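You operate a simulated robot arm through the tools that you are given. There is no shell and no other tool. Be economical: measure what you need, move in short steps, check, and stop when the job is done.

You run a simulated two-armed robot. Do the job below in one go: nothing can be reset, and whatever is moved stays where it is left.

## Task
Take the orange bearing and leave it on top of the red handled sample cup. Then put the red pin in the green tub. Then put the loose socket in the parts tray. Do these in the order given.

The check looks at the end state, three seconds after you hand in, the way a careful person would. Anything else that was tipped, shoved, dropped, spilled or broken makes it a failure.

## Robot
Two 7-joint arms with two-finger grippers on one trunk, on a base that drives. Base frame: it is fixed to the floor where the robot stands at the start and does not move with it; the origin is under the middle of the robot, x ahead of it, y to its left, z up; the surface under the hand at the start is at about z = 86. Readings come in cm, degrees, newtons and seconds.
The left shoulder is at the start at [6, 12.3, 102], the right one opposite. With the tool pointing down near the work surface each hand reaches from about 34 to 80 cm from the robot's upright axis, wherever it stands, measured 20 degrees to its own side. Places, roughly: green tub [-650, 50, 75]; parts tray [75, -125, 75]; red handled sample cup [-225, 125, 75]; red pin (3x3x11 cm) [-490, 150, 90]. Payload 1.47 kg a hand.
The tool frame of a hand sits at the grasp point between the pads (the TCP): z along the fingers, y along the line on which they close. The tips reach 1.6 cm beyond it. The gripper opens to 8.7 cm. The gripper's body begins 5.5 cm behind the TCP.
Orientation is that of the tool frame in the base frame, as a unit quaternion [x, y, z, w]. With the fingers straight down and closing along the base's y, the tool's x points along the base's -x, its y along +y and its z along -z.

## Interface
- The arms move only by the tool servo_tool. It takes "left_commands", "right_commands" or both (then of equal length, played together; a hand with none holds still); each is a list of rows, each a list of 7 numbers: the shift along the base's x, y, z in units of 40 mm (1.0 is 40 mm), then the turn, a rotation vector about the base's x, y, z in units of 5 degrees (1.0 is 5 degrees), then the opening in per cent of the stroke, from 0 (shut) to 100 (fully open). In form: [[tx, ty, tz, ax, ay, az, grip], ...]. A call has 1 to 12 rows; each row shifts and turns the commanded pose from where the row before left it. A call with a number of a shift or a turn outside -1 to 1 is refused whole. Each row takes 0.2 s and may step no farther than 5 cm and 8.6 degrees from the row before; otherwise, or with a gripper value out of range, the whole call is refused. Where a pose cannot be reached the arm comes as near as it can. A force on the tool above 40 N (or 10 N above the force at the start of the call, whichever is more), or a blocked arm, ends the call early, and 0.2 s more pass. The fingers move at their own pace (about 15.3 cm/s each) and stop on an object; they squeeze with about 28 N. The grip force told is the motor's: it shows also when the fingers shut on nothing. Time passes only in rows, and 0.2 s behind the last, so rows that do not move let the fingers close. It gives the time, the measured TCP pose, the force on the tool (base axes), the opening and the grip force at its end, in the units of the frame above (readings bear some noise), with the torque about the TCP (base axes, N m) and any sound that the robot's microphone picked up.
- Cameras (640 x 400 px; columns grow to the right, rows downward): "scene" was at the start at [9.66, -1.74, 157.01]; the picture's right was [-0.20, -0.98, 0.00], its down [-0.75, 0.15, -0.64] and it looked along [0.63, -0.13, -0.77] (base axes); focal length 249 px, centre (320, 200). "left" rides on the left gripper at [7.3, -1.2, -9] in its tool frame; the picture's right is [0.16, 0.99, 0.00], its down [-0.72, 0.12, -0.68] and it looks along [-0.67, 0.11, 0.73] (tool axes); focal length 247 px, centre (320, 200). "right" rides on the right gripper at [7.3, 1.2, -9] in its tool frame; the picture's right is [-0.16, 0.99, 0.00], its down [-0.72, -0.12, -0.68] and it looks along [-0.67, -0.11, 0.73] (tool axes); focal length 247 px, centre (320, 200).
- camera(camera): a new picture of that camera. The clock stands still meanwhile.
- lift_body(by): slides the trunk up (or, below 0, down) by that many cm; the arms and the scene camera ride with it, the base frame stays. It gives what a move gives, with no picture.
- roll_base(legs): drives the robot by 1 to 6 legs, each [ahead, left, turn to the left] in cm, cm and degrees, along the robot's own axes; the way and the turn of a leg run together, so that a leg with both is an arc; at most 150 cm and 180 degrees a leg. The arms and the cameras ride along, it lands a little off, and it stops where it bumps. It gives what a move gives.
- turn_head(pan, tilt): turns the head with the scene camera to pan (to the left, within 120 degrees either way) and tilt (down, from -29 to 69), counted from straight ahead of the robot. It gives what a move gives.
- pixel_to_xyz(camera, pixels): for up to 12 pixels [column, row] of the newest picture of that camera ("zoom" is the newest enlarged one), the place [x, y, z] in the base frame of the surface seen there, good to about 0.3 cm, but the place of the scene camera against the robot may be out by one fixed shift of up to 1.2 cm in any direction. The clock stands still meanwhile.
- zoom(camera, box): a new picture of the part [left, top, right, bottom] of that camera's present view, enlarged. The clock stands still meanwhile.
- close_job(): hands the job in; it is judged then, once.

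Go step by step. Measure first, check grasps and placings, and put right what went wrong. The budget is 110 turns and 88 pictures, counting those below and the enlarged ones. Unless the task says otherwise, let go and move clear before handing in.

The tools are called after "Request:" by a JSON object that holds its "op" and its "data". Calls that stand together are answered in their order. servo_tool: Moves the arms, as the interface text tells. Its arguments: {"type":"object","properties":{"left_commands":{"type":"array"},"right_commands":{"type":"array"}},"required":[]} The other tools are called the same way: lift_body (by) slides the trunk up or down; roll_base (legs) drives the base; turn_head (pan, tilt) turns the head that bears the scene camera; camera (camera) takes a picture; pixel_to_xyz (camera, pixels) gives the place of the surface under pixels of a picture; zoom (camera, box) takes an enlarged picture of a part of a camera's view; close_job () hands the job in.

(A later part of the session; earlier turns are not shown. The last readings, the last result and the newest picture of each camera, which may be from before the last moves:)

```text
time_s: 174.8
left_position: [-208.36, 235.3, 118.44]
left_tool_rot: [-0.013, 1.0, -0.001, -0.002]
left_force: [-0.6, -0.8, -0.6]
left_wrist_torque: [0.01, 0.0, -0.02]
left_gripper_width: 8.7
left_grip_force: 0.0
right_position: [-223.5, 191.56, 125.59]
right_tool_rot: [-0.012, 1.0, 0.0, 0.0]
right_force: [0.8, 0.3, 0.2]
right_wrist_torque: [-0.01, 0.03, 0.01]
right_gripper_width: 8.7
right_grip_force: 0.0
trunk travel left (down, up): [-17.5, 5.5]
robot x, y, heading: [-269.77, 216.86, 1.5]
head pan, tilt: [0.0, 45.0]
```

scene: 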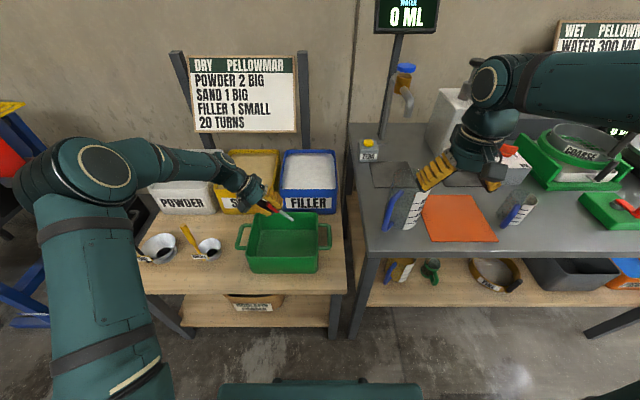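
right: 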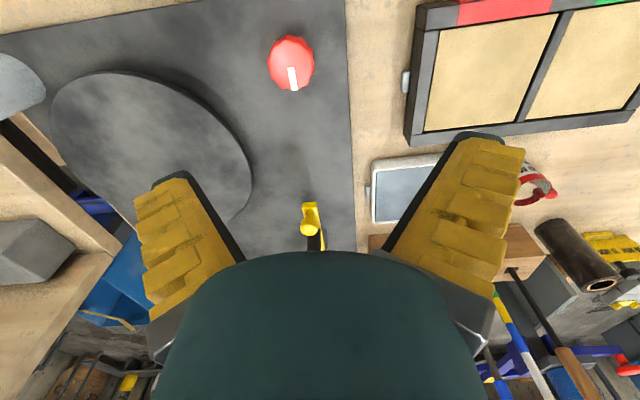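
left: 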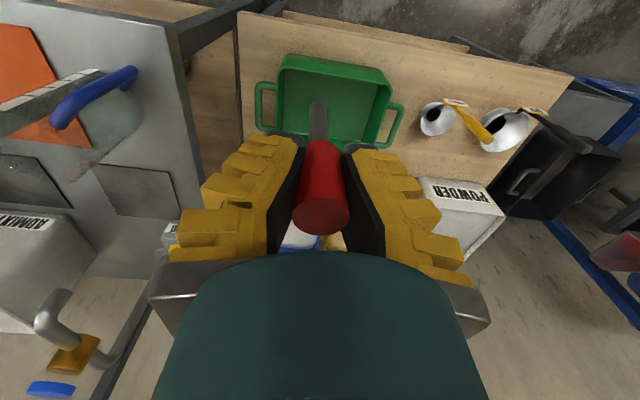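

I'm on track along the corridor. I'll continue to the aisle at x of about -20, come down it, and turn to face the tray bench.

Request:
{"op": "roll_base", "data": {"legs": [[150, -4, -1.5], [98, 0, 0], [0, 0, -90], [150, 0, 0], [150, 0, 0]]}}

Request:
{"op": "turn_head", "data": {"pan": 30, "tilt": 35}}

Request:
{"op": "camera", "data": {"camera": "scene"}}

```text
refused: leg 1 is longer than a leg can be; nothing moved
```

```text
time_s: 175.8
left_position: [-208.32, 235.2, 118.44]
left_tool_rot: [-0.014, 1.0, -0.001, -0.001]
left_force: [0.0, 0.7, -0.6]
left_wrist_torque: [-0.01, 0.03, -0.02]
left_gripper_width: 8.67
left_grip_force: 0.1
right_position: [-223.46, 191.57, 125.65]
right_tool_rot: [-0.011, 1.0, -0.001, -0.001]
right_force: [0.1, 0.7, -0.1]
right_wrist_torque: [0.02, -0.03, -0.02]
right_gripper_width: 8.71
right_grip_force: 0.1
trunk travel left (down, up): [-17.5, 5.5]
robot x, y, heading: [-269.63, 216.65, 1.5]
head pan, tilt: [30.0, 35.0]
```

```text
28 pictures are left
```

scene: 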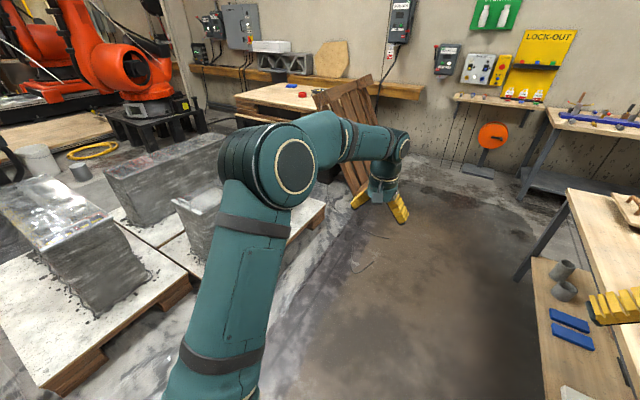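

The leg was refused for length. I'll resend it with legs within the limit.

Request:
{"op": "roll_base", "data": {"legs": [[0, -4, -1.5], [150, 0, 0], [98, 0, 0], [0, 0, -90], [150, 0, 0], [150, 0, 0]]}}

Request:
{"op": "turn_head", "data": {"pan": 40, "tilt": 35}}

Request:
{"op": "camera", "data": {"camera": "scene"}}

```text
time_s: 207.0
left_position: [-1.46, -142.46, 118.48]
left_tool_rot: [0.725, 0.689, 0.001, -0.001]
left_force: [-0.8, 0.2, -0.2]
left_wrist_torque: [-0.03, 0.0, 0.01]
left_gripper_width: 8.69
left_grip_force: 0.0
right_position: [-43.91, -123.93, 125.69]
right_tool_rot: [0.725, 0.689, 0.0, 0.001]
right_force: [0.1, -0.2, 0.9]
right_wrist_torque: [0.03, -0.01, -0.01]
right_gripper_width: 8.71
right_grip_force: 0.0
trunk travel left (down, up): [-17.5, 5.5]
robot x, y, heading: [-15.3, -80.05, -92.9]
head pan, tilt: [30.0, 35.0]
```

```text
time_s: 207.7
left_position: [-1.58, -142.34, 118.59]
left_tool_rot: [0.725, 0.689, 0.0, -0.001]
left_force: [-0.2, -0.2, -0.7]
left_wrist_torque: [-0.01, 0.03, -0.01]
left_gripper_width: 8.71
left_grip_force: 0.1
right_position: [-43.77, -123.98, 125.77]
right_tool_rot: [0.725, 0.688, -0.001, 0.001]
right_force: [-0.7, -0.2, -0.1]
right_wrist_torque: [0.0, 0.02, -0.03]
right_gripper_width: 8.7
right_grip_force: 0.1
trunk travel left (down, up): [-17.5, 5.5]
robot x, y, heading: [-15.65, -79.82, -92.9]
head pan, tilt: [40.0, 35.0]
```

```text
27 pictures are left
```

scene: 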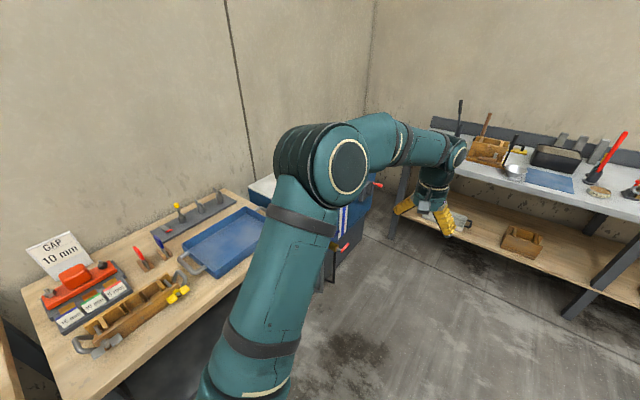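

The parts tray bench is at left in the view, with a dark rail behind the blue tray at (195,215). I'll drive to y of about -113, face the bench, and zoom in.

Request:
{"op": "roll_base", "data": {"legs": [[30, 0, 0], [0, 0, 92.9]]}}

Request:
{"op": "turn_head", "data": {"pan": 0, "tilt": 40}}

Request:
{"op": "camera", "data": {"camera": "scene"}}

Request:
{"op": "zoom", "data": {"camera": "scene", "box": [220, 120, 460, 270]}}

```text
time_s: 213.7
left_position: [44.39, -93.19, 118.67]
left_tool_rot: [-0.005, 1.0, 0.0, -0.001]
left_force: [-0.4, 0.5, -1.1]
left_wrist_torque: [-0.02, 0.0, -0.02]
left_gripper_width: 8.69
left_grip_force: 0.0
right_position: [28.51, -136.5, 125.75]
right_tool_rot: [-0.005, 1.0, 0.0, 0.0]
right_force: [0.1, -0.5, -1.0]
right_wrist_torque: [0.0, 0.0, 0.01]
right_gripper_width: 8.71
right_grip_force: 0.1
trunk travel left (down, up): [-17.5, 5.5]
robot x, y, heading: [-17.02, -111.12, 0.9]
head pan, tilt: [40.0, 35.0]
```

```text
time_s: 214.8
left_position: [44.39, -93.16, 118.59]
left_tool_rot: [-0.005, 1.0, 0.0, -0.001]
left_force: [0.5, -0.1, 0.8]
left_wrist_torque: [0.0, -0.04, -0.03]
left_gripper_width: 8.7
left_grip_force: 0.1
right_position: [28.48, -136.5, 125.67]
right_tool_rot: [-0.005, 1.0, -0.001, 0.0]
right_force: [0.4, 0.7, 0.1]
right_wrist_torque: [-0.01, 0.01, 0.0]
right_gripper_width: 8.69
right_grip_force: 0.1
trunk travel left (down, up): [-17.5, 5.5]
robot x, y, heading: [-16.55, -110.87, 0.7]
head pan, tilt: [0.0, 40.0]
```

```text
26 pictures are left
```

scene: 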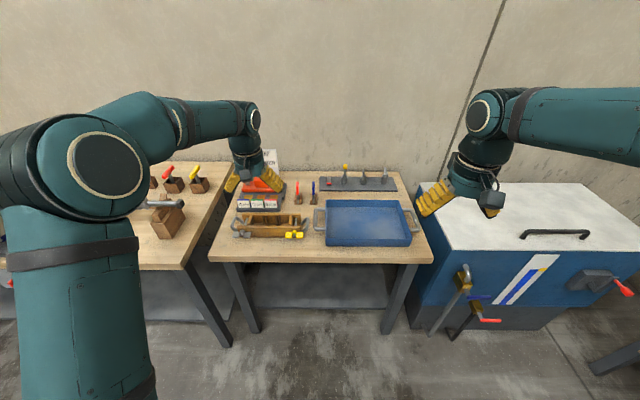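

```text
2.67 times, centred on (340, 195) of scene
```

zoom: 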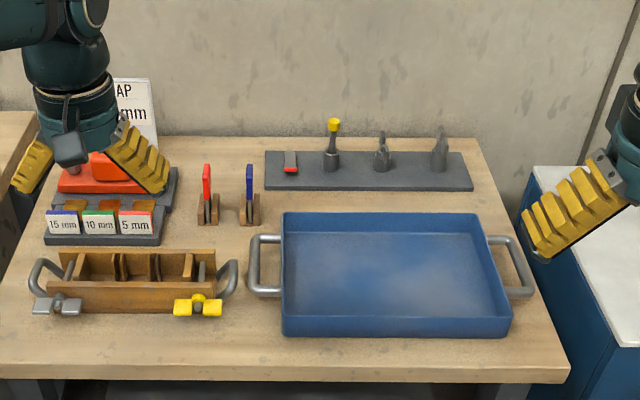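

No clear socket on the tray bench yet. I'll zoom on the dark plate behind the tray and on the first bench to the left.

Request:
{"op": "zoom", "data": {"camera": "scene", "box": [285, 155, 405, 230]}}

Request:
{"op": "turn_head", "data": {"pan": 48, "tilt": 25}}

Request:
{"op": "camera", "data": {"camera": "scene"}}

```text
5.33 times, centred on (345, 192) of scene
```

zoom: 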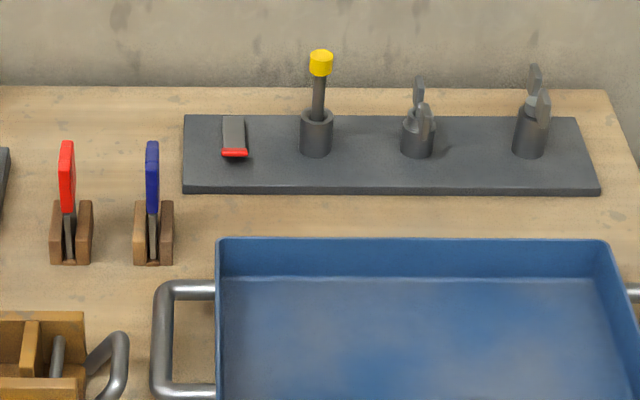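

```text
time_s: 216.0
left_position: [44.46, -93.09, 118.5]
left_tool_rot: [-0.005, 1.0, 0.0, -0.001]
left_force: [-1.5, 0.7, 1.6]
left_wrist_torque: [0.0, 0.01, -0.03]
left_gripper_width: 8.71
left_grip_force: 0.1
right_position: [28.45, -136.53, 125.7]
right_tool_rot: [-0.004, 1.0, 0.0, 0.0]
right_force: [-0.4, -0.2, -0.4]
right_wrist_torque: [-0.01, -0.04, 0.01]
right_gripper_width: 8.69
right_grip_force: 0.1
trunk travel left (down, up): [-17.5, 5.5]
robot x, y, heading: [-16.63, -110.81, 0.9]
head pan, tilt: [48.0, 25.0]
```

```text
23 pictures are left
```

scene: 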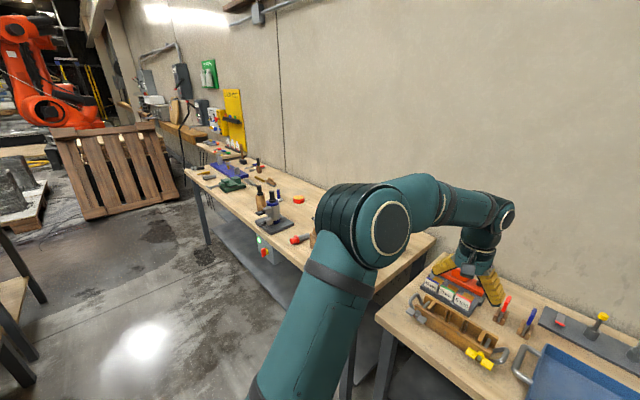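

Nothing obvious there either. A wooden table with a dark rack was seen behind the robot earlier, so I'll look that way.

Request:
{"op": "turn_head", "data": {"pan": 119, "tilt": 25}}

Request:
{"op": "camera", "data": {"camera": "scene"}}

Request:
{"op": "turn_head", "data": {"pan": -100, "tilt": 25}}

Request:
{"op": "camera", "data": {"camera": "scene"}}

```text
time_s: 217.4
left_position: [44.47, -93.15, 118.53]
left_tool_rot: [-0.005, 1.0, 0.0, -0.001]
left_force: [0.7, -0.1, 0.3]
left_wrist_torque: [0.01, -0.02, -0.01]
left_gripper_width: 8.68
left_grip_force: 0.0
right_position: [28.55, -136.48, 125.68]
right_tool_rot: [-0.003, 1.0, 0.0, 0.0]
right_force: [0.1, 0.0, 1.0]
right_wrist_torque: [-0.02, 0.0, -0.01]
right_gripper_width: 8.69
right_grip_force: 0.0
trunk travel left (down, up): [-17.5, 5.5]
robot x, y, heading: [-17.06, -110.76, 0.6]
head pan, tilt: [119.0, 25.0]
```

```text
22 pictures are left
```

scene: 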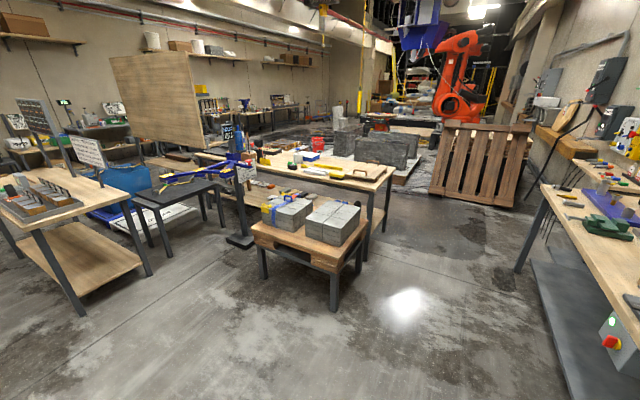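

```text
time_s: 220.5
left_position: [44.42, -93.26, 118.5]
left_tool_rot: [-0.005, 1.0, 0.0, -0.001]
left_force: [-0.3, -0.7, 0.2]
left_wrist_torque: [0.01, 0.01, 0.01]
left_gripper_width: 8.75
left_grip_force: 0.1
right_position: [28.48, -136.49, 125.67]
right_tool_rot: [-0.004, 1.0, 0.0, -0.001]
right_force: [-0.2, -0.2, 0.9]
right_wrist_torque: [0.0, 0.01, 0.01]
right_gripper_width: 8.67
right_grip_force: 0.0
trunk travel left (down, up): [-17.5, 5.5]
robot x, y, heading: [-16.82, -110.79, 0.5]
head pan, tilt: [-100.0, 25.0]
```

```text
21 pictures are left
```

scene: 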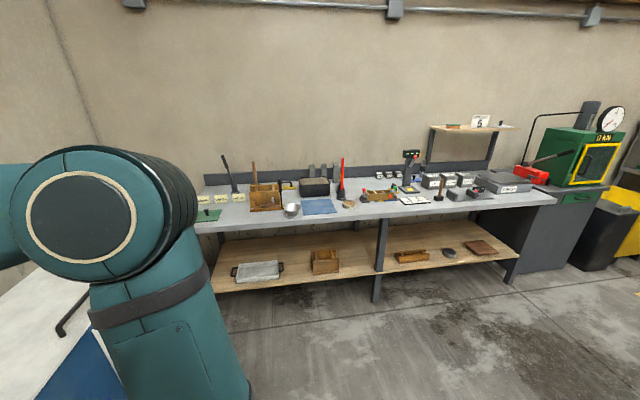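

I don't see it there either. The left end of the first bench has wrenches and a blue rail, so I'll point the head there and zoom in hard; the zoom renders extra detail.

Request:
{"op": "turn_head", "data": {"pan": 67, "tilt": 17}}

Request:
{"op": "zoom", "data": {"camera": "scene", "box": [250, 160, 370, 235]}}

Request:
{"op": "zoom", "data": {"camera": "scene", "box": [320, 180, 460, 268]}}

```text
time_s: 223.1
left_position: [44.49, -93.18, 118.52]
left_tool_rot: [-0.006, 1.0, 0.0, -0.001]
left_force: [0.1, 0.2, 0.6]
left_wrist_torque: [0.04, -0.02, -0.01]
left_gripper_width: 8.7
left_grip_force: 0.1
right_position: [28.44, -136.47, 125.66]
right_tool_rot: [-0.004, 1.0, 0.0, 0.0]
right_force: [0.3, -0.7, 0.5]
right_wrist_torque: [-0.01, -0.03, 0.02]
right_gripper_width: 8.7
right_grip_force: 0.0
trunk travel left (down, up): [-17.5, 5.5]
robot x, y, heading: [-17.43, -110.63, 0.5]
head pan, tilt: [67.0, 17.0]
```

```text
5.33 times, centred on (310, 198) of scene
```

zoom: 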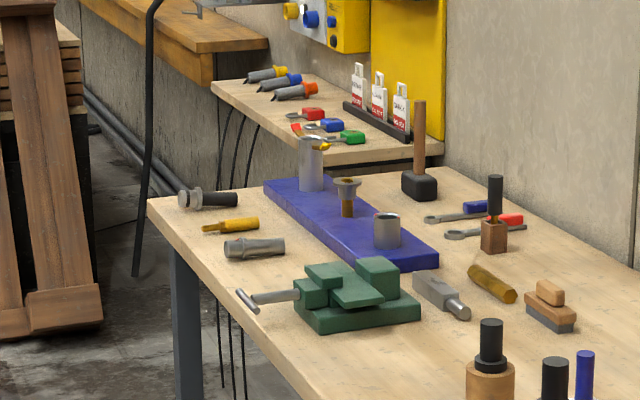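

```text
4.55 times, centred on (390, 224) of scene
```

zoom: 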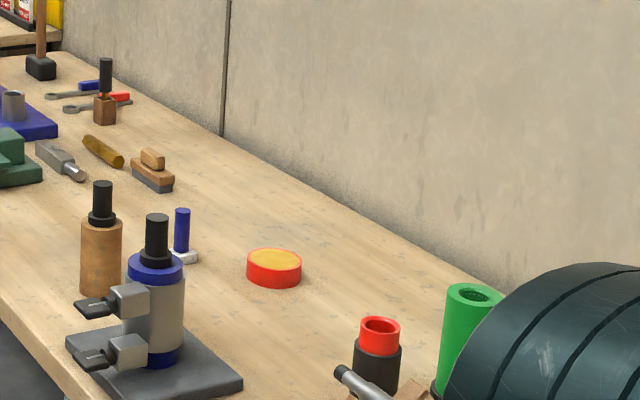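

On the left end of the bench there's a blue board with pipe posts, and loose grey parts at zoom (255,247) and (205,198). I'll strafe left along the bench to y of about 120 and look closely.

Request:
{"op": "roll_base", "data": {"legs": [[0, 150, 0], [0, 88, 0]]}}

Request:
{"op": "turn_head", "data": {"pan": 10, "tilt": 45}}

Request:
{"op": "camera", "data": {"camera": "scene"}}

```text
time_s: 243.7
left_position: [43.27, 141.19, 118.42]
left_tool_rot: [-0.006, 1.0, -0.001, 0.0]
left_force: [1.0, 0.5, -0.5]
left_wrist_torque: [0.0, 0.01, -0.02]
left_gripper_width: 8.7
left_grip_force: 0.0
right_position: [27.32, 97.75, 125.72]
right_tool_rot: [-0.006, 1.0, 0.001, 0.0]
right_force: [0.1, -0.3, -0.4]
right_wrist_torque: [0.03, -0.03, -0.02]
right_gripper_width: 8.7
right_grip_force: 0.1
trunk travel left (down, up): [-17.5, 5.5]
robot x, y, heading: [-17.9, 123.54, 0.7]
head pan, tilt: [67.0, 17.0]
```

```text
time_s: 245.0
left_position: [43.21, 141.15, 118.49]
left_tool_rot: [-0.006, 1.0, 0.0, -0.001]
left_force: [-0.4, 0.0, 0.3]
left_wrist_torque: [0.02, -0.02, 0.01]
left_gripper_width: 8.72
left_grip_force: 0.0
right_position: [27.42, 97.75, 125.58]
right_tool_rot: [-0.006, 1.0, 0.001, 0.0]
right_force: [0.7, -0.9, 0.0]
right_wrist_torque: [0.01, 0.03, 0.01]
right_gripper_width: 8.69
right_grip_force: 0.1
trunk travel left (down, up): [-17.5, 5.5]
robot x, y, heading: [-18.19, 123.09, 0.5]
head pan, tilt: [10.0, 45.0]
```

```text
18 pictures are left
```

scene: 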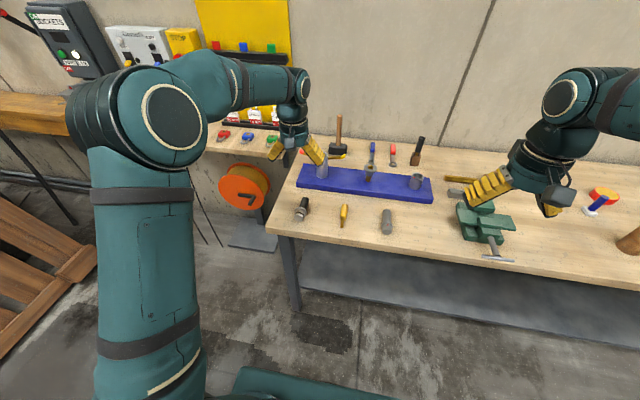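

Request:
{"op": "zoom", "data": {"camera": "scene", "box": [270, 130, 450, 250]}}

Request:
{"op": "pixel_to_xyz", "data": {"camera": "scene", "pixels": [[387, 221], [385, 211], [388, 232], [302, 208], [304, 213], [345, 212], [417, 183], [345, 235], [365, 235]]}}

```text
3.33 times, centred on (360, 190) of scene
```

zoom: 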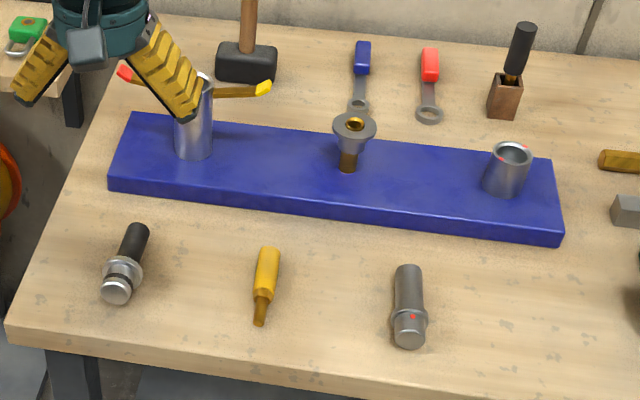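

```text
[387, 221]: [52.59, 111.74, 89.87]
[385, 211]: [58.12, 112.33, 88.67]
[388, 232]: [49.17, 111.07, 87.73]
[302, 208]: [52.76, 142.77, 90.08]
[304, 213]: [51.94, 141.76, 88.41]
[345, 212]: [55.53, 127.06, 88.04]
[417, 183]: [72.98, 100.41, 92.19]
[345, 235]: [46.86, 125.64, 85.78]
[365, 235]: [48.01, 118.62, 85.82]
```

Three loose parts lie in front of the blue board: black-and-silver, yellow, and grey with a red dot. I'll look at them with the left wrist camera.

Request:
{"op": "servo_tool", "data": {"left_commands": [[0.3, -0.9, 0, 0, 0, 0, 100], [0.3, -0.9, 0, 0, 0, 0, 100], [0.3, -0.9, 0, 0, 0, 0, 100], [0.2, -0.9, 0, 0, 0, 0, 100]]}}

Request:
{"op": "camera", "data": {"camera": "left"}}

```text
time_s: 246.0
left_position: [47.59, 126.51, 118.47]
left_tool_rot: [-0.006, 1.0, 0.0, -0.001]
left_force: [0.2, -0.4, 1.2]
left_wrist_torque: [-0.03, 0.01, -0.03]
left_gripper_width: 8.71
left_grip_force: 0.0
right_position: [27.47, 97.55, 125.62]
right_tool_rot: [-0.006, 1.0, 0.0, -0.001]
right_force: [0.7, -0.7, -0.3]
right_wrist_torque: [0.02, 0.02, 0.0]
right_gripper_width: 8.7
right_grip_force: 0.0
trunk travel left (down, up): [-17.5, 5.5]
robot x, y, heading: [-18.51, 123.34, 0.6]
head pan, tilt: [10.0, 45.0]
```

```text
16 pictures are left
```

left: 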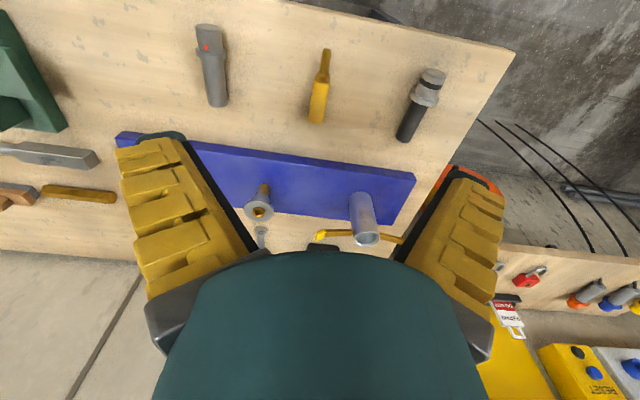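

I'll zoom in on the ends of these three parts.

Request:
{"op": "zoom", "data": {"camera": "left", "box": [170, 0, 470, 150]}}

Request:
{"op": "zoom", "data": {"camera": "left", "box": [230, 150, 450, 260]}}

```text
2.13 times, centred on (320, 75) of left
```

zoom: 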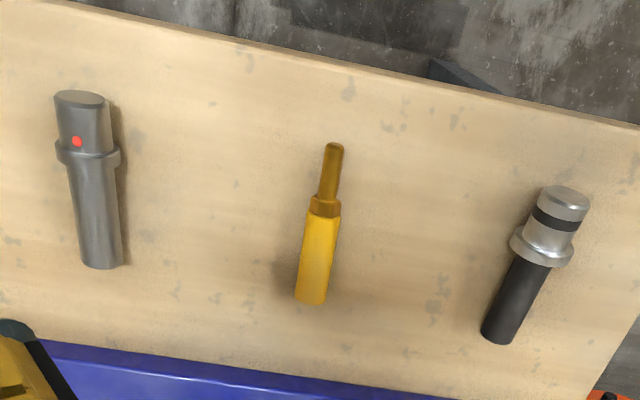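

```text
2.91 times, centred on (340, 205) of left
```

zoom: 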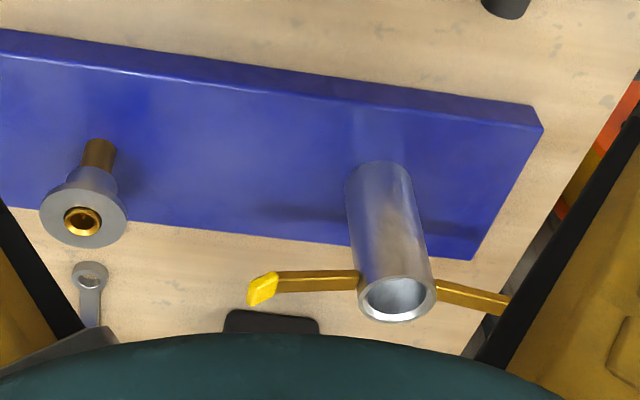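

These are all plugs, none with a hole, so the loose socket is elsewhere. I'll look closely at the middle of the first bench, including the red-lined black cylinder.

Request:
{"op": "turn_head", "data": {"pan": -55, "tilt": 27}}

Request:
{"op": "zoom", "data": {"camera": "scene", "box": [230, 140, 420, 260]}}

```text
time_s: 247.4
left_position: [47.6, 126.85, 118.58]
left_tool_rot: [-0.006, 1.0, -0.001, 0.0]
left_force: [-0.1, -0.2, 0.7]
left_wrist_torque: [0.03, 0.01, 0.03]
left_gripper_width: 8.71
left_grip_force: 0.0
right_position: [27.37, 97.8, 125.65]
right_tool_rot: [-0.006, 1.0, 0.0, 0.001]
right_force: [-0.5, 0.5, -0.3]
right_wrist_torque: [-0.01, -0.02, 0.0]
right_gripper_width: 8.7
right_grip_force: 0.0
trunk travel left (down, up): [-17.5, 5.5]
robot x, y, heading: [-17.98, 123.29, 0.6]
head pan, tilt: [-55.0, 27.0]
```

```text
3.33 times, centred on (325, 200) of scene
```

zoom: 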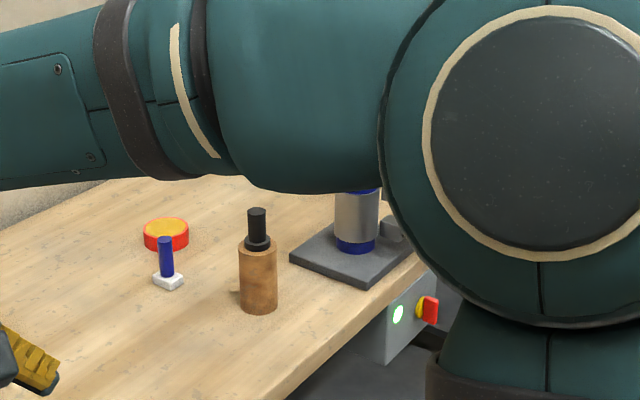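

The arm blocks that view. I'll strafe back right to y of about -25 and view the middle of the first bench directly.

Request:
{"op": "roll_base", "data": {"legs": [[0, -147, 0]]}}

Request:
{"op": "turn_head", "data": {"pan": -2, "tilt": 35}}

Request:
{"op": "zoom", "data": {"camera": "scene", "box": [210, 100, 450, 250]}}

```text
time_s: 260.3
left_position: [48.21, -20.55, 118.57]
left_tool_rot: [0.002, 1.0, 0.0, -0.001]
left_force: [0.4, 1.3, -0.4]
left_wrist_torque: [0.01, -0.01, -0.02]
left_gripper_width: 8.7
left_grip_force: 0.0
right_position: [27.63, -49.29, 125.65]
right_tool_rot: [0.002, 1.0, 0.0, 0.001]
right_force: [-0.4, -0.1, 0.4]
right_wrist_torque: [-0.02, 0.02, -0.02]
right_gripper_width: 8.72
right_grip_force: 0.0
trunk travel left (down, up): [-17.5, 5.5]
robot x, y, heading: [-17.5, -23.02, -0.4]
head pan, tilt: [-55.0, 27.0]
```

```text
time_s: 261.6
left_position: [48.25, -20.5, 118.63]
left_tool_rot: [0.001, 1.0, 0.0, 0.0]
left_force: [-0.7, 0.1, -0.2]
left_wrist_torque: [0.01, -0.02, 0.02]
left_gripper_width: 8.69
left_grip_force: 0.1
right_position: [27.58, -49.18, 125.68]
right_tool_rot: [0.002, 1.0, 0.0, -0.001]
right_force: [0.4, -0.1, 0.6]
right_wrist_torque: [0.03, 0.02, 0.0]
right_gripper_width: 8.71
right_grip_force: 0.1
trunk travel left (down, up): [-17.5, 5.5]
robot x, y, heading: [-17.53, -23.11, -0.0]
head pan, tilt: [-2.0, 35.0]
```

```text
2.67 times, centred on (330, 175) of scene
```

zoom: 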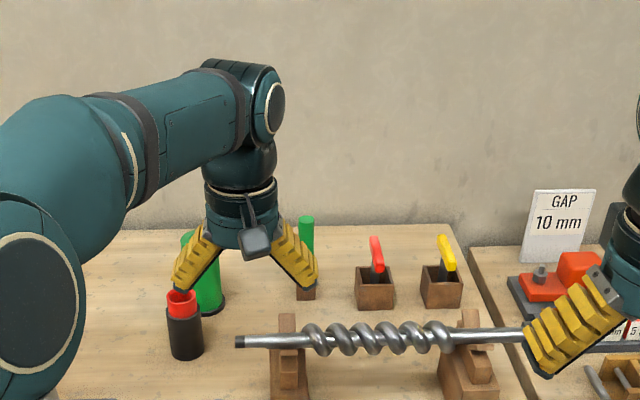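

This area shows only tubes, an auger and handled tools. I'll move on to y of about -110 and scan the grey south bench with enlarged views.

Request:
{"op": "roll_base", "data": {"legs": [[0, -88, 0]]}}

Request:
{"op": "turn_head", "data": {"pan": -100, "tilt": 25}}

Request:
{"op": "zoom", "data": {"camera": "scene", "box": [335, 140, 545, 270]}}

Request:
{"op": "zoom", "data": {"camera": "scene", "box": [190, 145, 360, 285]}}

```text
time_s: 269.7
left_position: [47.86, -109.72, 118.57]
left_tool_rot: [0.002, 1.0, -0.001, 0.0]
left_force: [0.2, 0.0, 0.0]
left_wrist_torque: [-0.02, -0.02, 0.01]
left_gripper_width: 8.69
left_grip_force: 0.0
right_position: [27.23, -138.35, 125.86]
right_tool_rot: [0.004, 1.0, 0.0, 0.0]
right_force: [0.6, -0.6, -0.1]
right_wrist_torque: [0.01, 0.02, 0.0]
right_gripper_width: 8.71
right_grip_force: 0.1
trunk travel left (down, up): [-17.5, 5.5]
robot x, y, heading: [-17.84, -111.73, -0.2]
head pan, tilt: [-2.0, 35.0]
```

```text
time_s: 271.5
left_position: [47.89, -109.69, 118.52]
left_tool_rot: [0.002, 1.0, -0.001, 0.0]
left_force: [-0.4, 0.1, 0.6]
left_wrist_torque: [0.01, 0.01, 0.0]
left_gripper_width: 8.72
left_grip_force: 0.1
right_position: [27.14, -138.33, 125.8]
right_tool_rot: [0.004, 1.0, 0.0, 0.0]
right_force: [-0.1, -0.6, 0.3]
right_wrist_torque: [0.01, 0.01, 0.01]
right_gripper_width: 8.7
right_grip_force: 0.0
trunk travel left (down, up): [-17.5, 5.5]
robot x, y, heading: [-17.74, -111.99, -0.4]
head pan, tilt: [-100.0, 25.0]
```

```text
3.05 times, centred on (440, 205) of scene
```

zoom: 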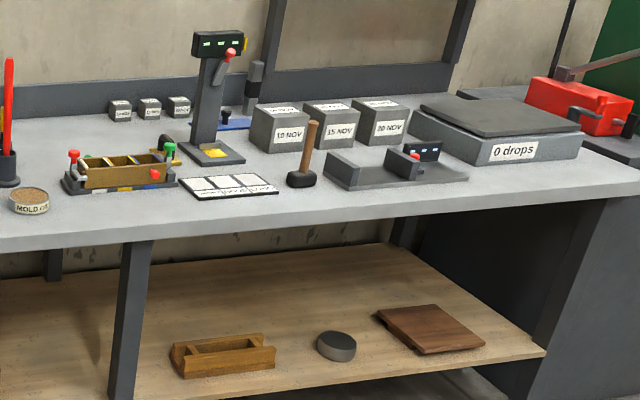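

```text
2.86 times, centred on (275, 215) of scene
```

zoom: 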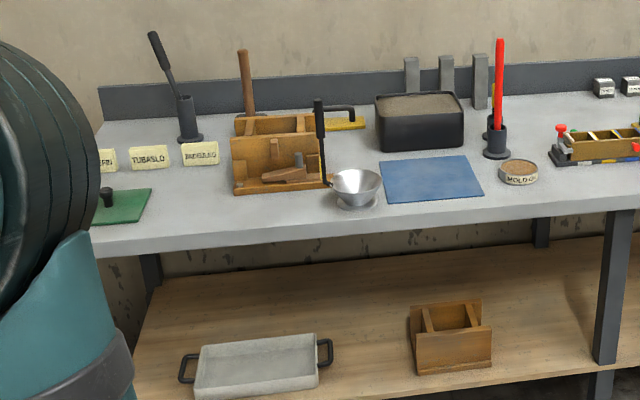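

The south bench has only concrete moulds, so I'll re-examine the rack behind the parts tray. I'll shift the left hand aside, face forward, and zoom tightly on the rack.

Request:
{"op": "servo_tool", "data": {"left_commands": [[-0.2, 0.9, 0, 0, 0, 0, 100], [-0.2, 0.9, 0, 0, 0, 0, 100], [-0.2, 0.9, 0, 0, 0, 0, 100], [-0.2, 0.9, 0, 0, 0, 0, 100], [-0.2, 0.9, 0, 0, 0, 0, 100]]}}

Request:
{"op": "turn_head", "data": {"pan": 0, "tilt": 40}}

Request:
{"op": "zoom", "data": {"camera": "scene", "box": [310, 155, 410, 205]}}

```text
time_s: 272.7
left_position: [43.79, -91.46, 118.76]
left_tool_rot: [0.003, 1.0, 0.0, -0.001]
left_force: [-0.9, 0.9, 0.0]
left_wrist_torque: [-0.03, -0.01, 0.02]
left_gripper_width: 8.7
left_grip_force: 0.1
right_position: [27.19, -138.24, 125.6]
right_tool_rot: [0.004, 1.0, -0.001, 0.0]
right_force: [-0.5, -0.1, -0.1]
right_wrist_torque: [-0.02, 0.04, 0.01]
right_gripper_width: 8.7
right_grip_force: 0.1
trunk travel left (down, up): [-17.5, 5.5]
robot x, y, heading: [-18.08, -111.98, -0.4]
head pan, tilt: [-100.0, 25.0]
```

```text
time_s: 274.4
left_position: [43.95, -91.57, 118.63]
left_tool_rot: [0.002, 1.0, -0.001, -0.001]
left_force: [-0.3, -0.2, -0.4]
left_wrist_torque: [-0.02, 0.0, -0.02]
left_gripper_width: 8.73
left_grip_force: 0.0
right_position: [27.15, -138.25, 125.72]
right_tool_rot: [0.004, 1.0, 0.0, 0.0]
right_force: [-0.6, -0.2, 0.1]
right_wrist_torque: [0.02, 0.0, -0.02]
right_gripper_width: 8.7
right_grip_force: 0.1
trunk travel left (down, up): [-17.5, 5.5]
robot x, y, heading: [-17.81, -111.35, -0.2]
head pan, tilt: [0.0, 40.0]
```

```text
6.40 times, centred on (360, 180) of scene
```

zoom: 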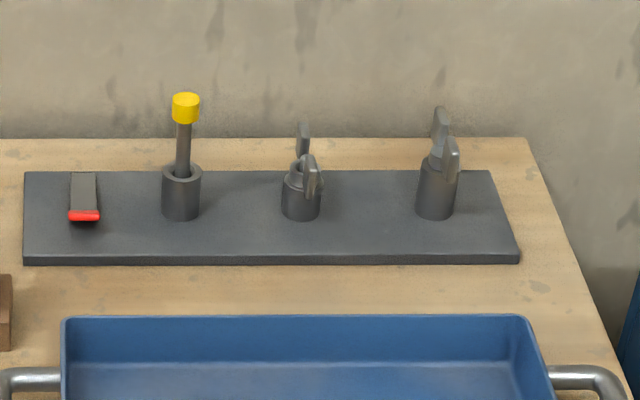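

The rack is a fixed assembly board (switch, pin holder, wing nuts), with no loose socket. The most socket-like free-standing hollow part is the red-lined black cylinder at (76,-10), so I'll go and view it from above with the wrist camera.

Request:
{"op": "roll_base", "data": {"legs": [[0, 82, 0], [12, 0, 0]]}}

Request:
{"op": "servo_tool", "data": {"left_commands": [[0.9, 0, 0, 0, 0, 0, 100], [0.9, 0, 0, 0, 0, 0, 100]]}}

Request:
{"op": "camera", "data": {"camera": "left"}}

```text
time_s: 282.7
left_position: [55.91, -11.15, 118.51]
left_tool_rot: [-0.001, 1.0, 0.0, -0.001]
left_force: [-0.1, 0.5, 0.4]
left_wrist_torque: [0.03, -0.01, -0.03]
left_gripper_width: 8.72
left_grip_force: 0.0
right_position: [39.44, -58.02, 125.62]
right_tool_rot: [0.0, 1.0, 0.0, 0.0]
right_force: [0.4, -0.4, -0.4]
right_wrist_torque: [-0.01, -0.01, -0.01]
right_gripper_width: 8.7
right_grip_force: 0.1
trunk travel left (down, up): [-17.5, 5.5]
robot x, y, heading: [-6.07, -32.15, -0.1]
head pan, tilt: [0.0, 40.0]
```

```text
time_s: 283.3
left_position: [63.27, -11.01, 118.68]
left_tool_rot: [0.0, 1.0, 0.0, -0.001]
left_force: [-0.7, 0.1, 0.2]
left_wrist_torque: [0.01, 0.01, -0.01]
left_gripper_width: 8.71
left_grip_force: 0.0
right_position: [39.61, -57.96, 125.62]
right_tool_rot: [0.0, 1.0, 0.0, -0.001]
right_force: [0.2, 1.3, -0.5]
right_wrist_torque: [0.0, 0.04, 0.03]
right_gripper_width: 8.71
right_grip_force: 0.1
trunk travel left (down, up): [-17.5, 5.5]
robot x, y, heading: [-5.85, -31.96, 0.1]
head pan, tilt: [0.0, 40.0]
```

```text
8 pictures are left
```

left: 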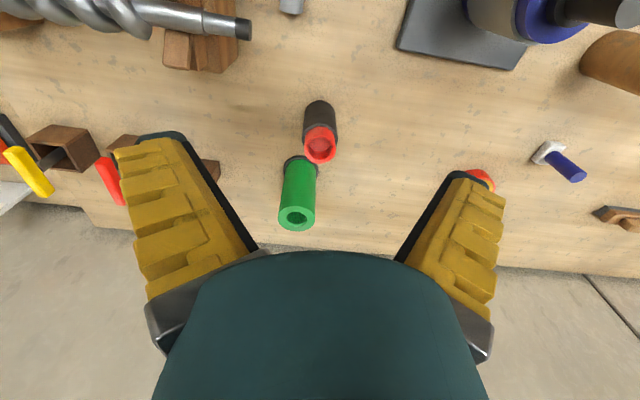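

The black cylinder with a red recessed top at (320,140) looks like an impact-type socket. I'll zoom to confirm its shape and measure it.

Request:
{"op": "zoom", "data": {"camera": "left", "box": [260, 85, 380, 240]}}

Request:
{"op": "pixel_to_xyz", "data": {"camera": "left", "pixels": [[320, 145], [306, 145], [333, 145], [320, 160], [320, 130], [320, 112], [306, 112], [334, 112], [297, 217], [297, 190], [290, 9], [320, 105]]}}

```text
2.58 times, centred on (320, 162) of left
```

zoom: 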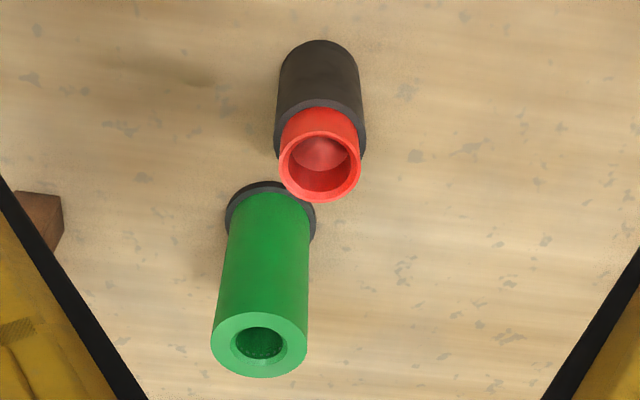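

```text
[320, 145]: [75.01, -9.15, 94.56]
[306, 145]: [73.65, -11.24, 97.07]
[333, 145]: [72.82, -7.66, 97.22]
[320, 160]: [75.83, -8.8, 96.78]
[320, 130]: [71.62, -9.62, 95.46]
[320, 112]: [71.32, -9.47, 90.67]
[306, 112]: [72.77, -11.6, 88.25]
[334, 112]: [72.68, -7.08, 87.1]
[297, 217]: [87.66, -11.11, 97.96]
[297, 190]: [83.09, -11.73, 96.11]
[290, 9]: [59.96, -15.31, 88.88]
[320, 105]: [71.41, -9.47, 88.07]
```

The part has a black body of 4.4 cm and a red recessed top of 3.6 cm centred at (73.7,-9.45), up to z 97.1. I'll drive 6 cm forward, grip the red top lightly high up, and lift a little to learn whether it is one free piece.

Request:
{"op": "roll_base", "data": {"legs": [[6, 0, 0]]}}

```text
time_s: 284.2
left_position: [69.15, -10.83, 118.48]
left_tool_rot: [-0.001, 1.0, 0.0, -0.002]
left_force: [-0.6, -0.7, -0.5]
left_wrist_torque: [-0.01, 0.04, 0.0]
left_gripper_width: 8.7
left_grip_force: 0.1
right_position: [45.71, -57.71, 125.62]
right_tool_rot: [-0.001, 1.0, 0.0, -0.001]
right_force: [0.5, 0.0, -0.7]
right_wrist_torque: [0.0, 0.05, 0.0]
right_gripper_width: 8.66
right_grip_force: 0.0
trunk travel left (down, up): [-17.5, 5.5]
robot x, y, heading: [0.34, -31.85, 0.4]
head pan, tilt: [0.0, 40.0]
```

Request:
{"op": "servo_tool", "data": {"left_commands": [[0.56, 0.17, 0, 0, 0, 0, 100], [0.56, 0.17, 0, 0, 0, 0, 100], [0, 0, -0.9, 0, 0, 0, 100], [0, 0, -0.9, 0, 0, 0, 100], [0, 0, -0.9, 0, 0, 0, 100], [0, 0, -0.9, 0, 0, 0, 100], [0, 0, -0.9, 0, 0, 0, 100], [0, 0, -0.5, 0, 0, 0, 100], [0, 0, -0.55, 0, 0, 0, 100], [0, 0, 0, 0, 0, 0, 100]]}}

Request:
{"op": "servo_tool", "data": {"left_commands": [[0, 0, 0, 0, 0, 0, 50], [0, 0, 0, 0, 0, 0, 0], [0, 0, 0, 0, 0, 0, 0], [0, 0, 0, 0, 0, 0, 0], [0, 0, 0.25, 0, 0, 0, 0], [0, 0, 0.25, 0, 0, 0, 0], [0, 0, 0, 0, 0, 0, 0]]}}

Request:
{"op": "camera", "data": {"camera": "left"}}

```text
time_s: 286.4
left_position: [73.49, -9.7, 96.25]
left_tool_rot: [-0.003, 1.0, 0.0, -0.001]
left_force: [-0.7, 0.5, 0.5]
left_wrist_torque: [-0.06, 0.0, 0.03]
left_gripper_width: 8.7
left_grip_force: 0.1
right_position: [45.44, -57.8, 125.72]
right_tool_rot: [0.0, 1.0, 0.0, 0.0]
right_force: [0.1, -0.2, -0.7]
right_wrist_torque: [0.01, -0.01, 0.02]
right_gripper_width: 8.69
right_grip_force: 0.1
trunk travel left (down, up): [-17.5, 5.5]
robot x, y, heading: [-0.3, -31.98, 0.2]
head pan, tilt: [0.0, 40.0]
```

```text
time_s: 288.1
left_position: [73.38, -9.67, 98.3]
left_tool_rot: [-0.001, 1.0, 0.0, -0.001]
left_force: [0.5, 0.0, -2.6]
left_wrist_torque: [-0.01, 0.01, 0.0]
left_gripper_width: 3.47
left_grip_force: 28.2
right_position: [45.56, -57.8, 125.62]
right_tool_rot: [-0.001, 1.0, 0.0, -0.001]
right_force: [1.3, 0.2, -1.0]
right_wrist_torque: [-0.01, 0.01, 0.03]
right_gripper_width: 8.7
right_grip_force: 0.2
trunk travel left (down, up): [-17.5, 5.5]
robot x, y, heading: [0.38, -31.66, 0.2]
head pan, tilt: [0.0, 40.0]
```

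```text
6 pictures are left
```

left: 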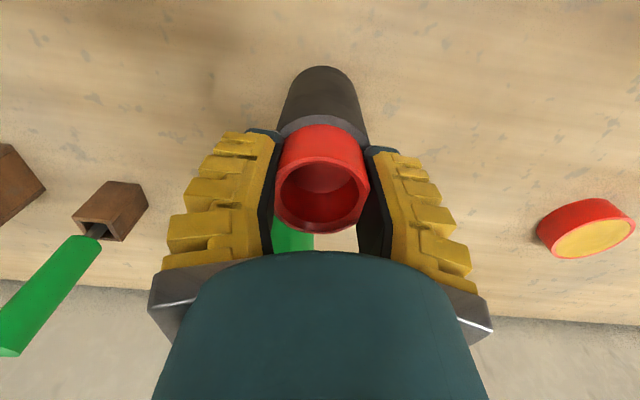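

The inner recess looks hexagonal, so this is a socket, and it lifted freely (about 2.6 N). I'll check that the black body rose with it.

Request:
{"op": "pixel_to_xyz", "data": {"camera": "left", "pixels": [[322, 69], [322, 73], [322, 64], [322, 100], [322, 120], [322, 132]]}}

Request:
{"op": "servo_tool", "data": {"left_commands": [[0, 0, 0.9, 0, 0, 0, 0], [0, 0, 0.9, 0, 0, 0, 0], [0, 0, 0.9, 0, 0, 0, 0], [0, 0, 0.9, 0, 0, 0, 0], [0, 0, 0.9, 0, 0, 0, 0], [0, 0, 0.6, 0, 0, 0, 0], [0, 0, 0, 0, 0, 0, 0]]}}

```text
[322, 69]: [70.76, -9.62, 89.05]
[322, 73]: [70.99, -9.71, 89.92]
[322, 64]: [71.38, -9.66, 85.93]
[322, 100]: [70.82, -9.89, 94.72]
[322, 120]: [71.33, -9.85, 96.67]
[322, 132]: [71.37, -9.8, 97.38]
```

```text
time_s: 289.6
left_position: [73.27, -9.47, 118.74]
left_tool_rot: [-0.001, 1.0, 0.0, 0.0]
left_force: [-1.1, 0.2, -4.0]
left_wrist_torque: [0.01, -0.01, 0.01]
left_gripper_width: 3.45
left_grip_force: 28.5
right_position: [45.45, -57.8, 125.68]
right_tool_rot: [-0.001, 1.0, 0.001, 0.0]
right_force: [-0.2, -0.8, -0.8]
right_wrist_torque: [0.01, -0.02, -0.01]
right_gripper_width: 8.71
right_grip_force: 0.0
trunk travel left (down, up): [-17.5, 5.5]
robot x, y, heading: [0.11, -31.82, 0.3]
head pan, tilt: [0.0, 40.0]
```

The whole socket is up, its bottom 10.2 cm below the TCP. I'll draw the hand in, move to the parts tray, and look.

Request:
{"op": "servo_tool", "data": {"left_commands": [[-0.7, -0.6, 0, 0, 0, 0, 0], [-0.7, -0.6, 0, 0, 0, 0, 0], [-0.7, -0.6, 0, 0, 0, 0, 0], [-0.7, -0.6, 0, 0, 0, 0, 0]]}}

Request:
{"op": "roll_base", "data": {"legs": [[-8, 0, 0], [0, -101, 0]]}}

Request:
{"op": "turn_head", "data": {"pan": 0, "tilt": 45}}

Request:
{"op": "camera", "data": {"camera": "scene"}}

```text
time_s: 290.6
left_position: [62.04, -19.02, 118.82]
left_tool_rot: [-0.002, 1.0, 0.001, 0.0]
left_force: [0.0, -0.1, -3.2]
left_wrist_torque: [0.01, -0.03, 0.04]
left_gripper_width: 3.42
left_grip_force: 28.2
right_position: [45.55, -57.85, 125.64]
right_tool_rot: [-0.002, 1.0, -0.001, -0.001]
right_force: [0.7, -0.1, 0.2]
right_wrist_torque: [0.01, -0.01, 0.0]
right_gripper_width: 8.71
right_grip_force: 0.0
trunk travel left (down, up): [-17.5, 5.5]
robot x, y, heading: [0.43, -31.82, 0.1]
head pan, tilt: [0.0, 40.0]
```

```text
time_s: 300.3
left_position: [53.36, -120.1, 118.74]
left_tool_rot: [0.012, 1.0, 0.0, -0.001]
left_force: [0.5, -0.1, -2.0]
left_wrist_torque: [0.02, 0.03, -0.02]
left_gripper_width: 3.4
left_grip_force: 28.0
right_position: [35.86, -158.44, 125.68]
right_tool_rot: [0.013, 1.0, 0.0, 0.0]
right_force: [0.8, 0.3, 0.4]
right_wrist_torque: [0.0, -0.01, 0.0]
right_gripper_width: 8.71
right_grip_force: 0.0
trunk travel left (down, up): [-17.5, 5.5]
robot x, y, heading: [-8.83, -131.46, -1.5]
head pan, tilt: [0.0, 40.0]
```

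```text
time_s: 301.0
left_position: [53.4, -120.07, 118.58]
left_tool_rot: [0.012, 1.0, 0.0, 0.0]
left_force: [-0.1, -0.4, -3.1]
left_wrist_torque: [-0.02, -0.01, -0.01]
left_gripper_width: 3.37
left_grip_force: 28.0
right_position: [35.95, -158.36, 125.63]
right_tool_rot: [0.012, 1.0, -0.001, -0.001]
right_force: [-0.3, 0.8, 0.6]
right_wrist_torque: [0.02, -0.02, -0.04]
right_gripper_width: 8.69
right_grip_force: 0.1
trunk travel left (down, up): [-17.5, 5.5]
robot x, y, heading: [-8.9, -131.48, -1.2]
head pan, tilt: [0.0, 45.0]
```

```text
5 pictures are left
```

scene: 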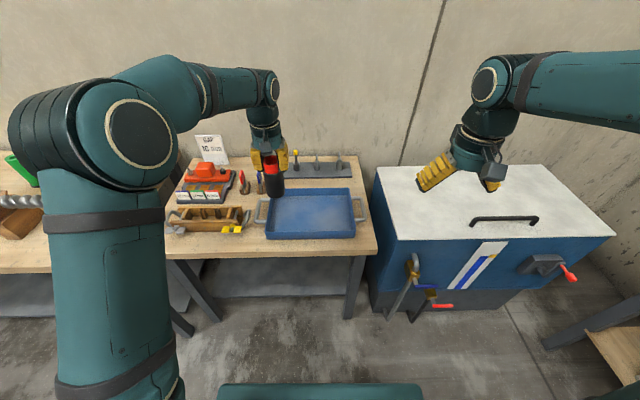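

I'll measure the tray's extents and floor in this view.

Request:
{"op": "pixel_to_xyz", "data": {"camera": "scene", "pixels": [[268, 235], [354, 235], [275, 196], [350, 192], [310, 215], [290, 215], [330, 215], [310, 230], [310, 200], [310, 240], [310, 260], [260, 212]]}}

```text
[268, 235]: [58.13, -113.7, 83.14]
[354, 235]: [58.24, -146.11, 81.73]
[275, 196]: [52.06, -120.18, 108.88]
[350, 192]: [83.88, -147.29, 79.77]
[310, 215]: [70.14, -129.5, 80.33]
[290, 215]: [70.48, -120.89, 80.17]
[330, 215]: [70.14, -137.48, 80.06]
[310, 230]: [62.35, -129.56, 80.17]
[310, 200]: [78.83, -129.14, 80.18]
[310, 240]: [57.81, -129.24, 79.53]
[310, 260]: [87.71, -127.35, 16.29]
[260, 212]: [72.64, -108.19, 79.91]
```

The tray interior is x 59 to 84 and y -145 to -115, with its floor at z 80.2. I'll roll 6 cm forward, then move over (68,-128) and descend to about 1 cm above touching down.

Request:
{"op": "roll_base", "data": {"legs": [[6, 0, 0]]}}

Request:
{"op": "servo_tool", "data": {"left_commands": [[0.73, -0.62, 0, 0, 0, 0, 0], [0.73, -0.62, 0, 0, 0, 0, 0], [0.73, -0.62, 0, 0, 0, 0, 0], [0, 0, -0.95, 0, 0, 0, 0], [0, 0, -0.95, 0, 0, 0, 0], [0, 0, -0.95, 0, 0, 0, 0], [0, 0, -0.95, 0, 0, 0, 0], [0, 0, -0.95, 0, 0, 0, 0], [0, 0, -0.95, 0, 0, 0, 0], [0, 0, -0.9, 0, 0, 0, 0], [0, 0, 0, 0, 0, 0, 0]]}}

Request:
{"op": "zoom", "data": {"camera": "scene", "box": [230, 150, 400, 260]}}

```text
time_s: 302.0
left_position: [59.47, -120.14, 118.56]
left_tool_rot: [0.011, 1.0, 0.0, -0.002]
left_force: [0.8, -0.3, -3.6]
left_wrist_torque: [0.0, 0.02, 0.02]
left_gripper_width: 3.4
left_grip_force: 27.9
right_position: [41.85, -158.44, 125.57]
right_tool_rot: [0.012, 1.0, 0.0, -0.001]
right_force: [0.4, -0.3, 0.7]
right_wrist_torque: [0.02, 0.04, 0.0]
right_gripper_width: 8.71
right_grip_force: 0.0
trunk travel left (down, up): [-17.5, 5.5]
robot x, y, heading: [-2.98, -131.11, -1.4]
head pan, tilt: [0.0, 45.0]
```

```text
time_s: 304.4
left_position: [68.13, -127.43, 92.18]
left_tool_rot: [0.012, 1.0, 0.0, -0.001]
left_force: [-0.5, -1.0, -2.3]
left_wrist_torque: [-0.01, -0.01, -0.03]
left_gripper_width: 3.41
left_grip_force: 27.9
right_position: [41.72, -158.42, 125.66]
right_tool_rot: [0.011, 1.0, 0.0, 0.0]
right_force: [-0.1, 0.5, 0.5]
right_wrist_torque: [-0.01, -0.01, 0.01]
right_gripper_width: 8.7
right_grip_force: 0.0
trunk travel left (down, up): [-17.5, 5.5]
robot x, y, heading: [-2.81, -131.51, -1.2]
head pan, tilt: [0.0, 45.0]
```

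```text
3.64 times, centred on (315, 205) of scene
```

zoom: 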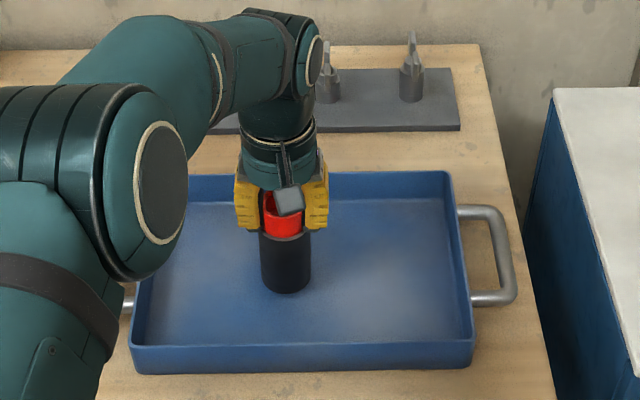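

The socket is well within the tray and still in the air. I'll lower it in small steps until it touches.

Request:
{"op": "servo_tool", "data": {"left_commands": [[0, 0, -0.2, 0, 0, 0, 0], [0, 0, -0.1, 0, 0, 0, 0], [0, 0, 0, 0, 0, 0, 0]]}}

Request:
{"op": "servo_tool", "data": {"left_commands": [[0, 0, -0.1, 0, 0, 0, 0], [0, 0, 0, 0, 0, 0, 0]]}}

```text
time_s: 305.2
left_position: [68.05, -127.65, 91.1]
left_tool_rot: [0.011, 1.0, 0.001, -0.001]
left_force: [-0.3, 1.2, -3.5]
left_wrist_torque: [-0.04, -0.02, 0.0]
left_gripper_width: 3.4
left_grip_force: 28.5
right_position: [41.76, -158.49, 125.72]
right_tool_rot: [0.012, 1.0, 0.0, -0.001]
right_force: [-0.2, 0.4, -0.1]
right_wrist_torque: [-0.01, 0.04, -0.03]
right_gripper_width: 8.71
right_grip_force: 0.1
trunk travel left (down, up): [-17.5, 5.5]
robot x, y, heading: [-2.99, -131.14, -1.1]
head pan, tilt: [0.0, 45.0]
```

```text
time_s: 305.8
left_position: [68.2, -127.69, 90.76]
left_tool_rot: [0.011, 1.0, 0.001, -0.001]
left_force: [0.9, -0.6, -1.7]
left_wrist_torque: [-0.05, 0.01, 0.04]
left_gripper_width: 3.39
left_grip_force: 28.0
right_position: [41.68, -158.46, 125.76]
right_tool_rot: [0.011, 1.0, 0.0, 0.0]
right_force: [-0.9, -0.3, 0.6]
right_wrist_torque: [0.01, 0.01, 0.01]
right_gripper_width: 8.7
right_grip_force: 0.0
trunk travel left (down, up): [-17.5, 5.5]
robot x, y, heading: [-2.93, -131.2, -1.2]
head pan, tilt: [0.0, 45.0]
```

Request:
{"op": "servo_tool", "data": {"left_commands": [[0, 0, -0.07, 0, 0, 0, 0], [0, 0, 0, 0, 0, 0, 0]]}}

Request:
{"op": "servo_tool", "data": {"left_commands": [[0, 0, -0.06, 0, 0, 0, 0], [0, 0, 0, 0, 0, 0, 0]]}}

```text
time_s: 306.4
left_position: [68.21, -127.58, 90.6]
left_tool_rot: [0.011, 1.0, 0.0, 0.002]
left_force: [1.9, 1.9, 14.9]
left_wrist_torque: [0.0, 0.18, -0.07]
left_gripper_width: 3.37
left_grip_force: 28.1
right_position: [41.71, -158.37, 125.7]
right_tool_rot: [0.011, 1.0, 0.0, 0.0]
right_force: [0.5, -0.4, -0.1]
right_wrist_torque: [-0.02, 0.02, 0.03]
right_gripper_width: 8.7
right_grip_force: 0.1
trunk travel left (down, up): [-17.5, 5.5]
robot x, y, heading: [-2.96, -131.59, -1.6]
head pan, tilt: [0.0, 45.0]
```

```text
time_s: 307.0
left_position: [68.25, -127.66, 90.47]
left_tool_rot: [0.011, 1.0, 0.0, 0.003]
left_force: [6.3, 2.8, 28.4]
left_wrist_torque: [0.16, 0.06, -0.02]
left_gripper_width: 3.4
left_grip_force: 27.8
right_position: [41.63, -158.44, 125.86]
right_tool_rot: [0.011, 1.0, 0.0, 0.0]
right_force: [1.1, 0.0, -0.7]
right_wrist_torque: [0.0, -0.02, 0.01]
right_gripper_width: 8.71
right_grip_force: 0.1
trunk travel left (down, up): [-17.5, 5.5]
robot x, y, heading: [-2.6, -131.48, -1.4]
head pan, tilt: [0.0, 45.0]
```

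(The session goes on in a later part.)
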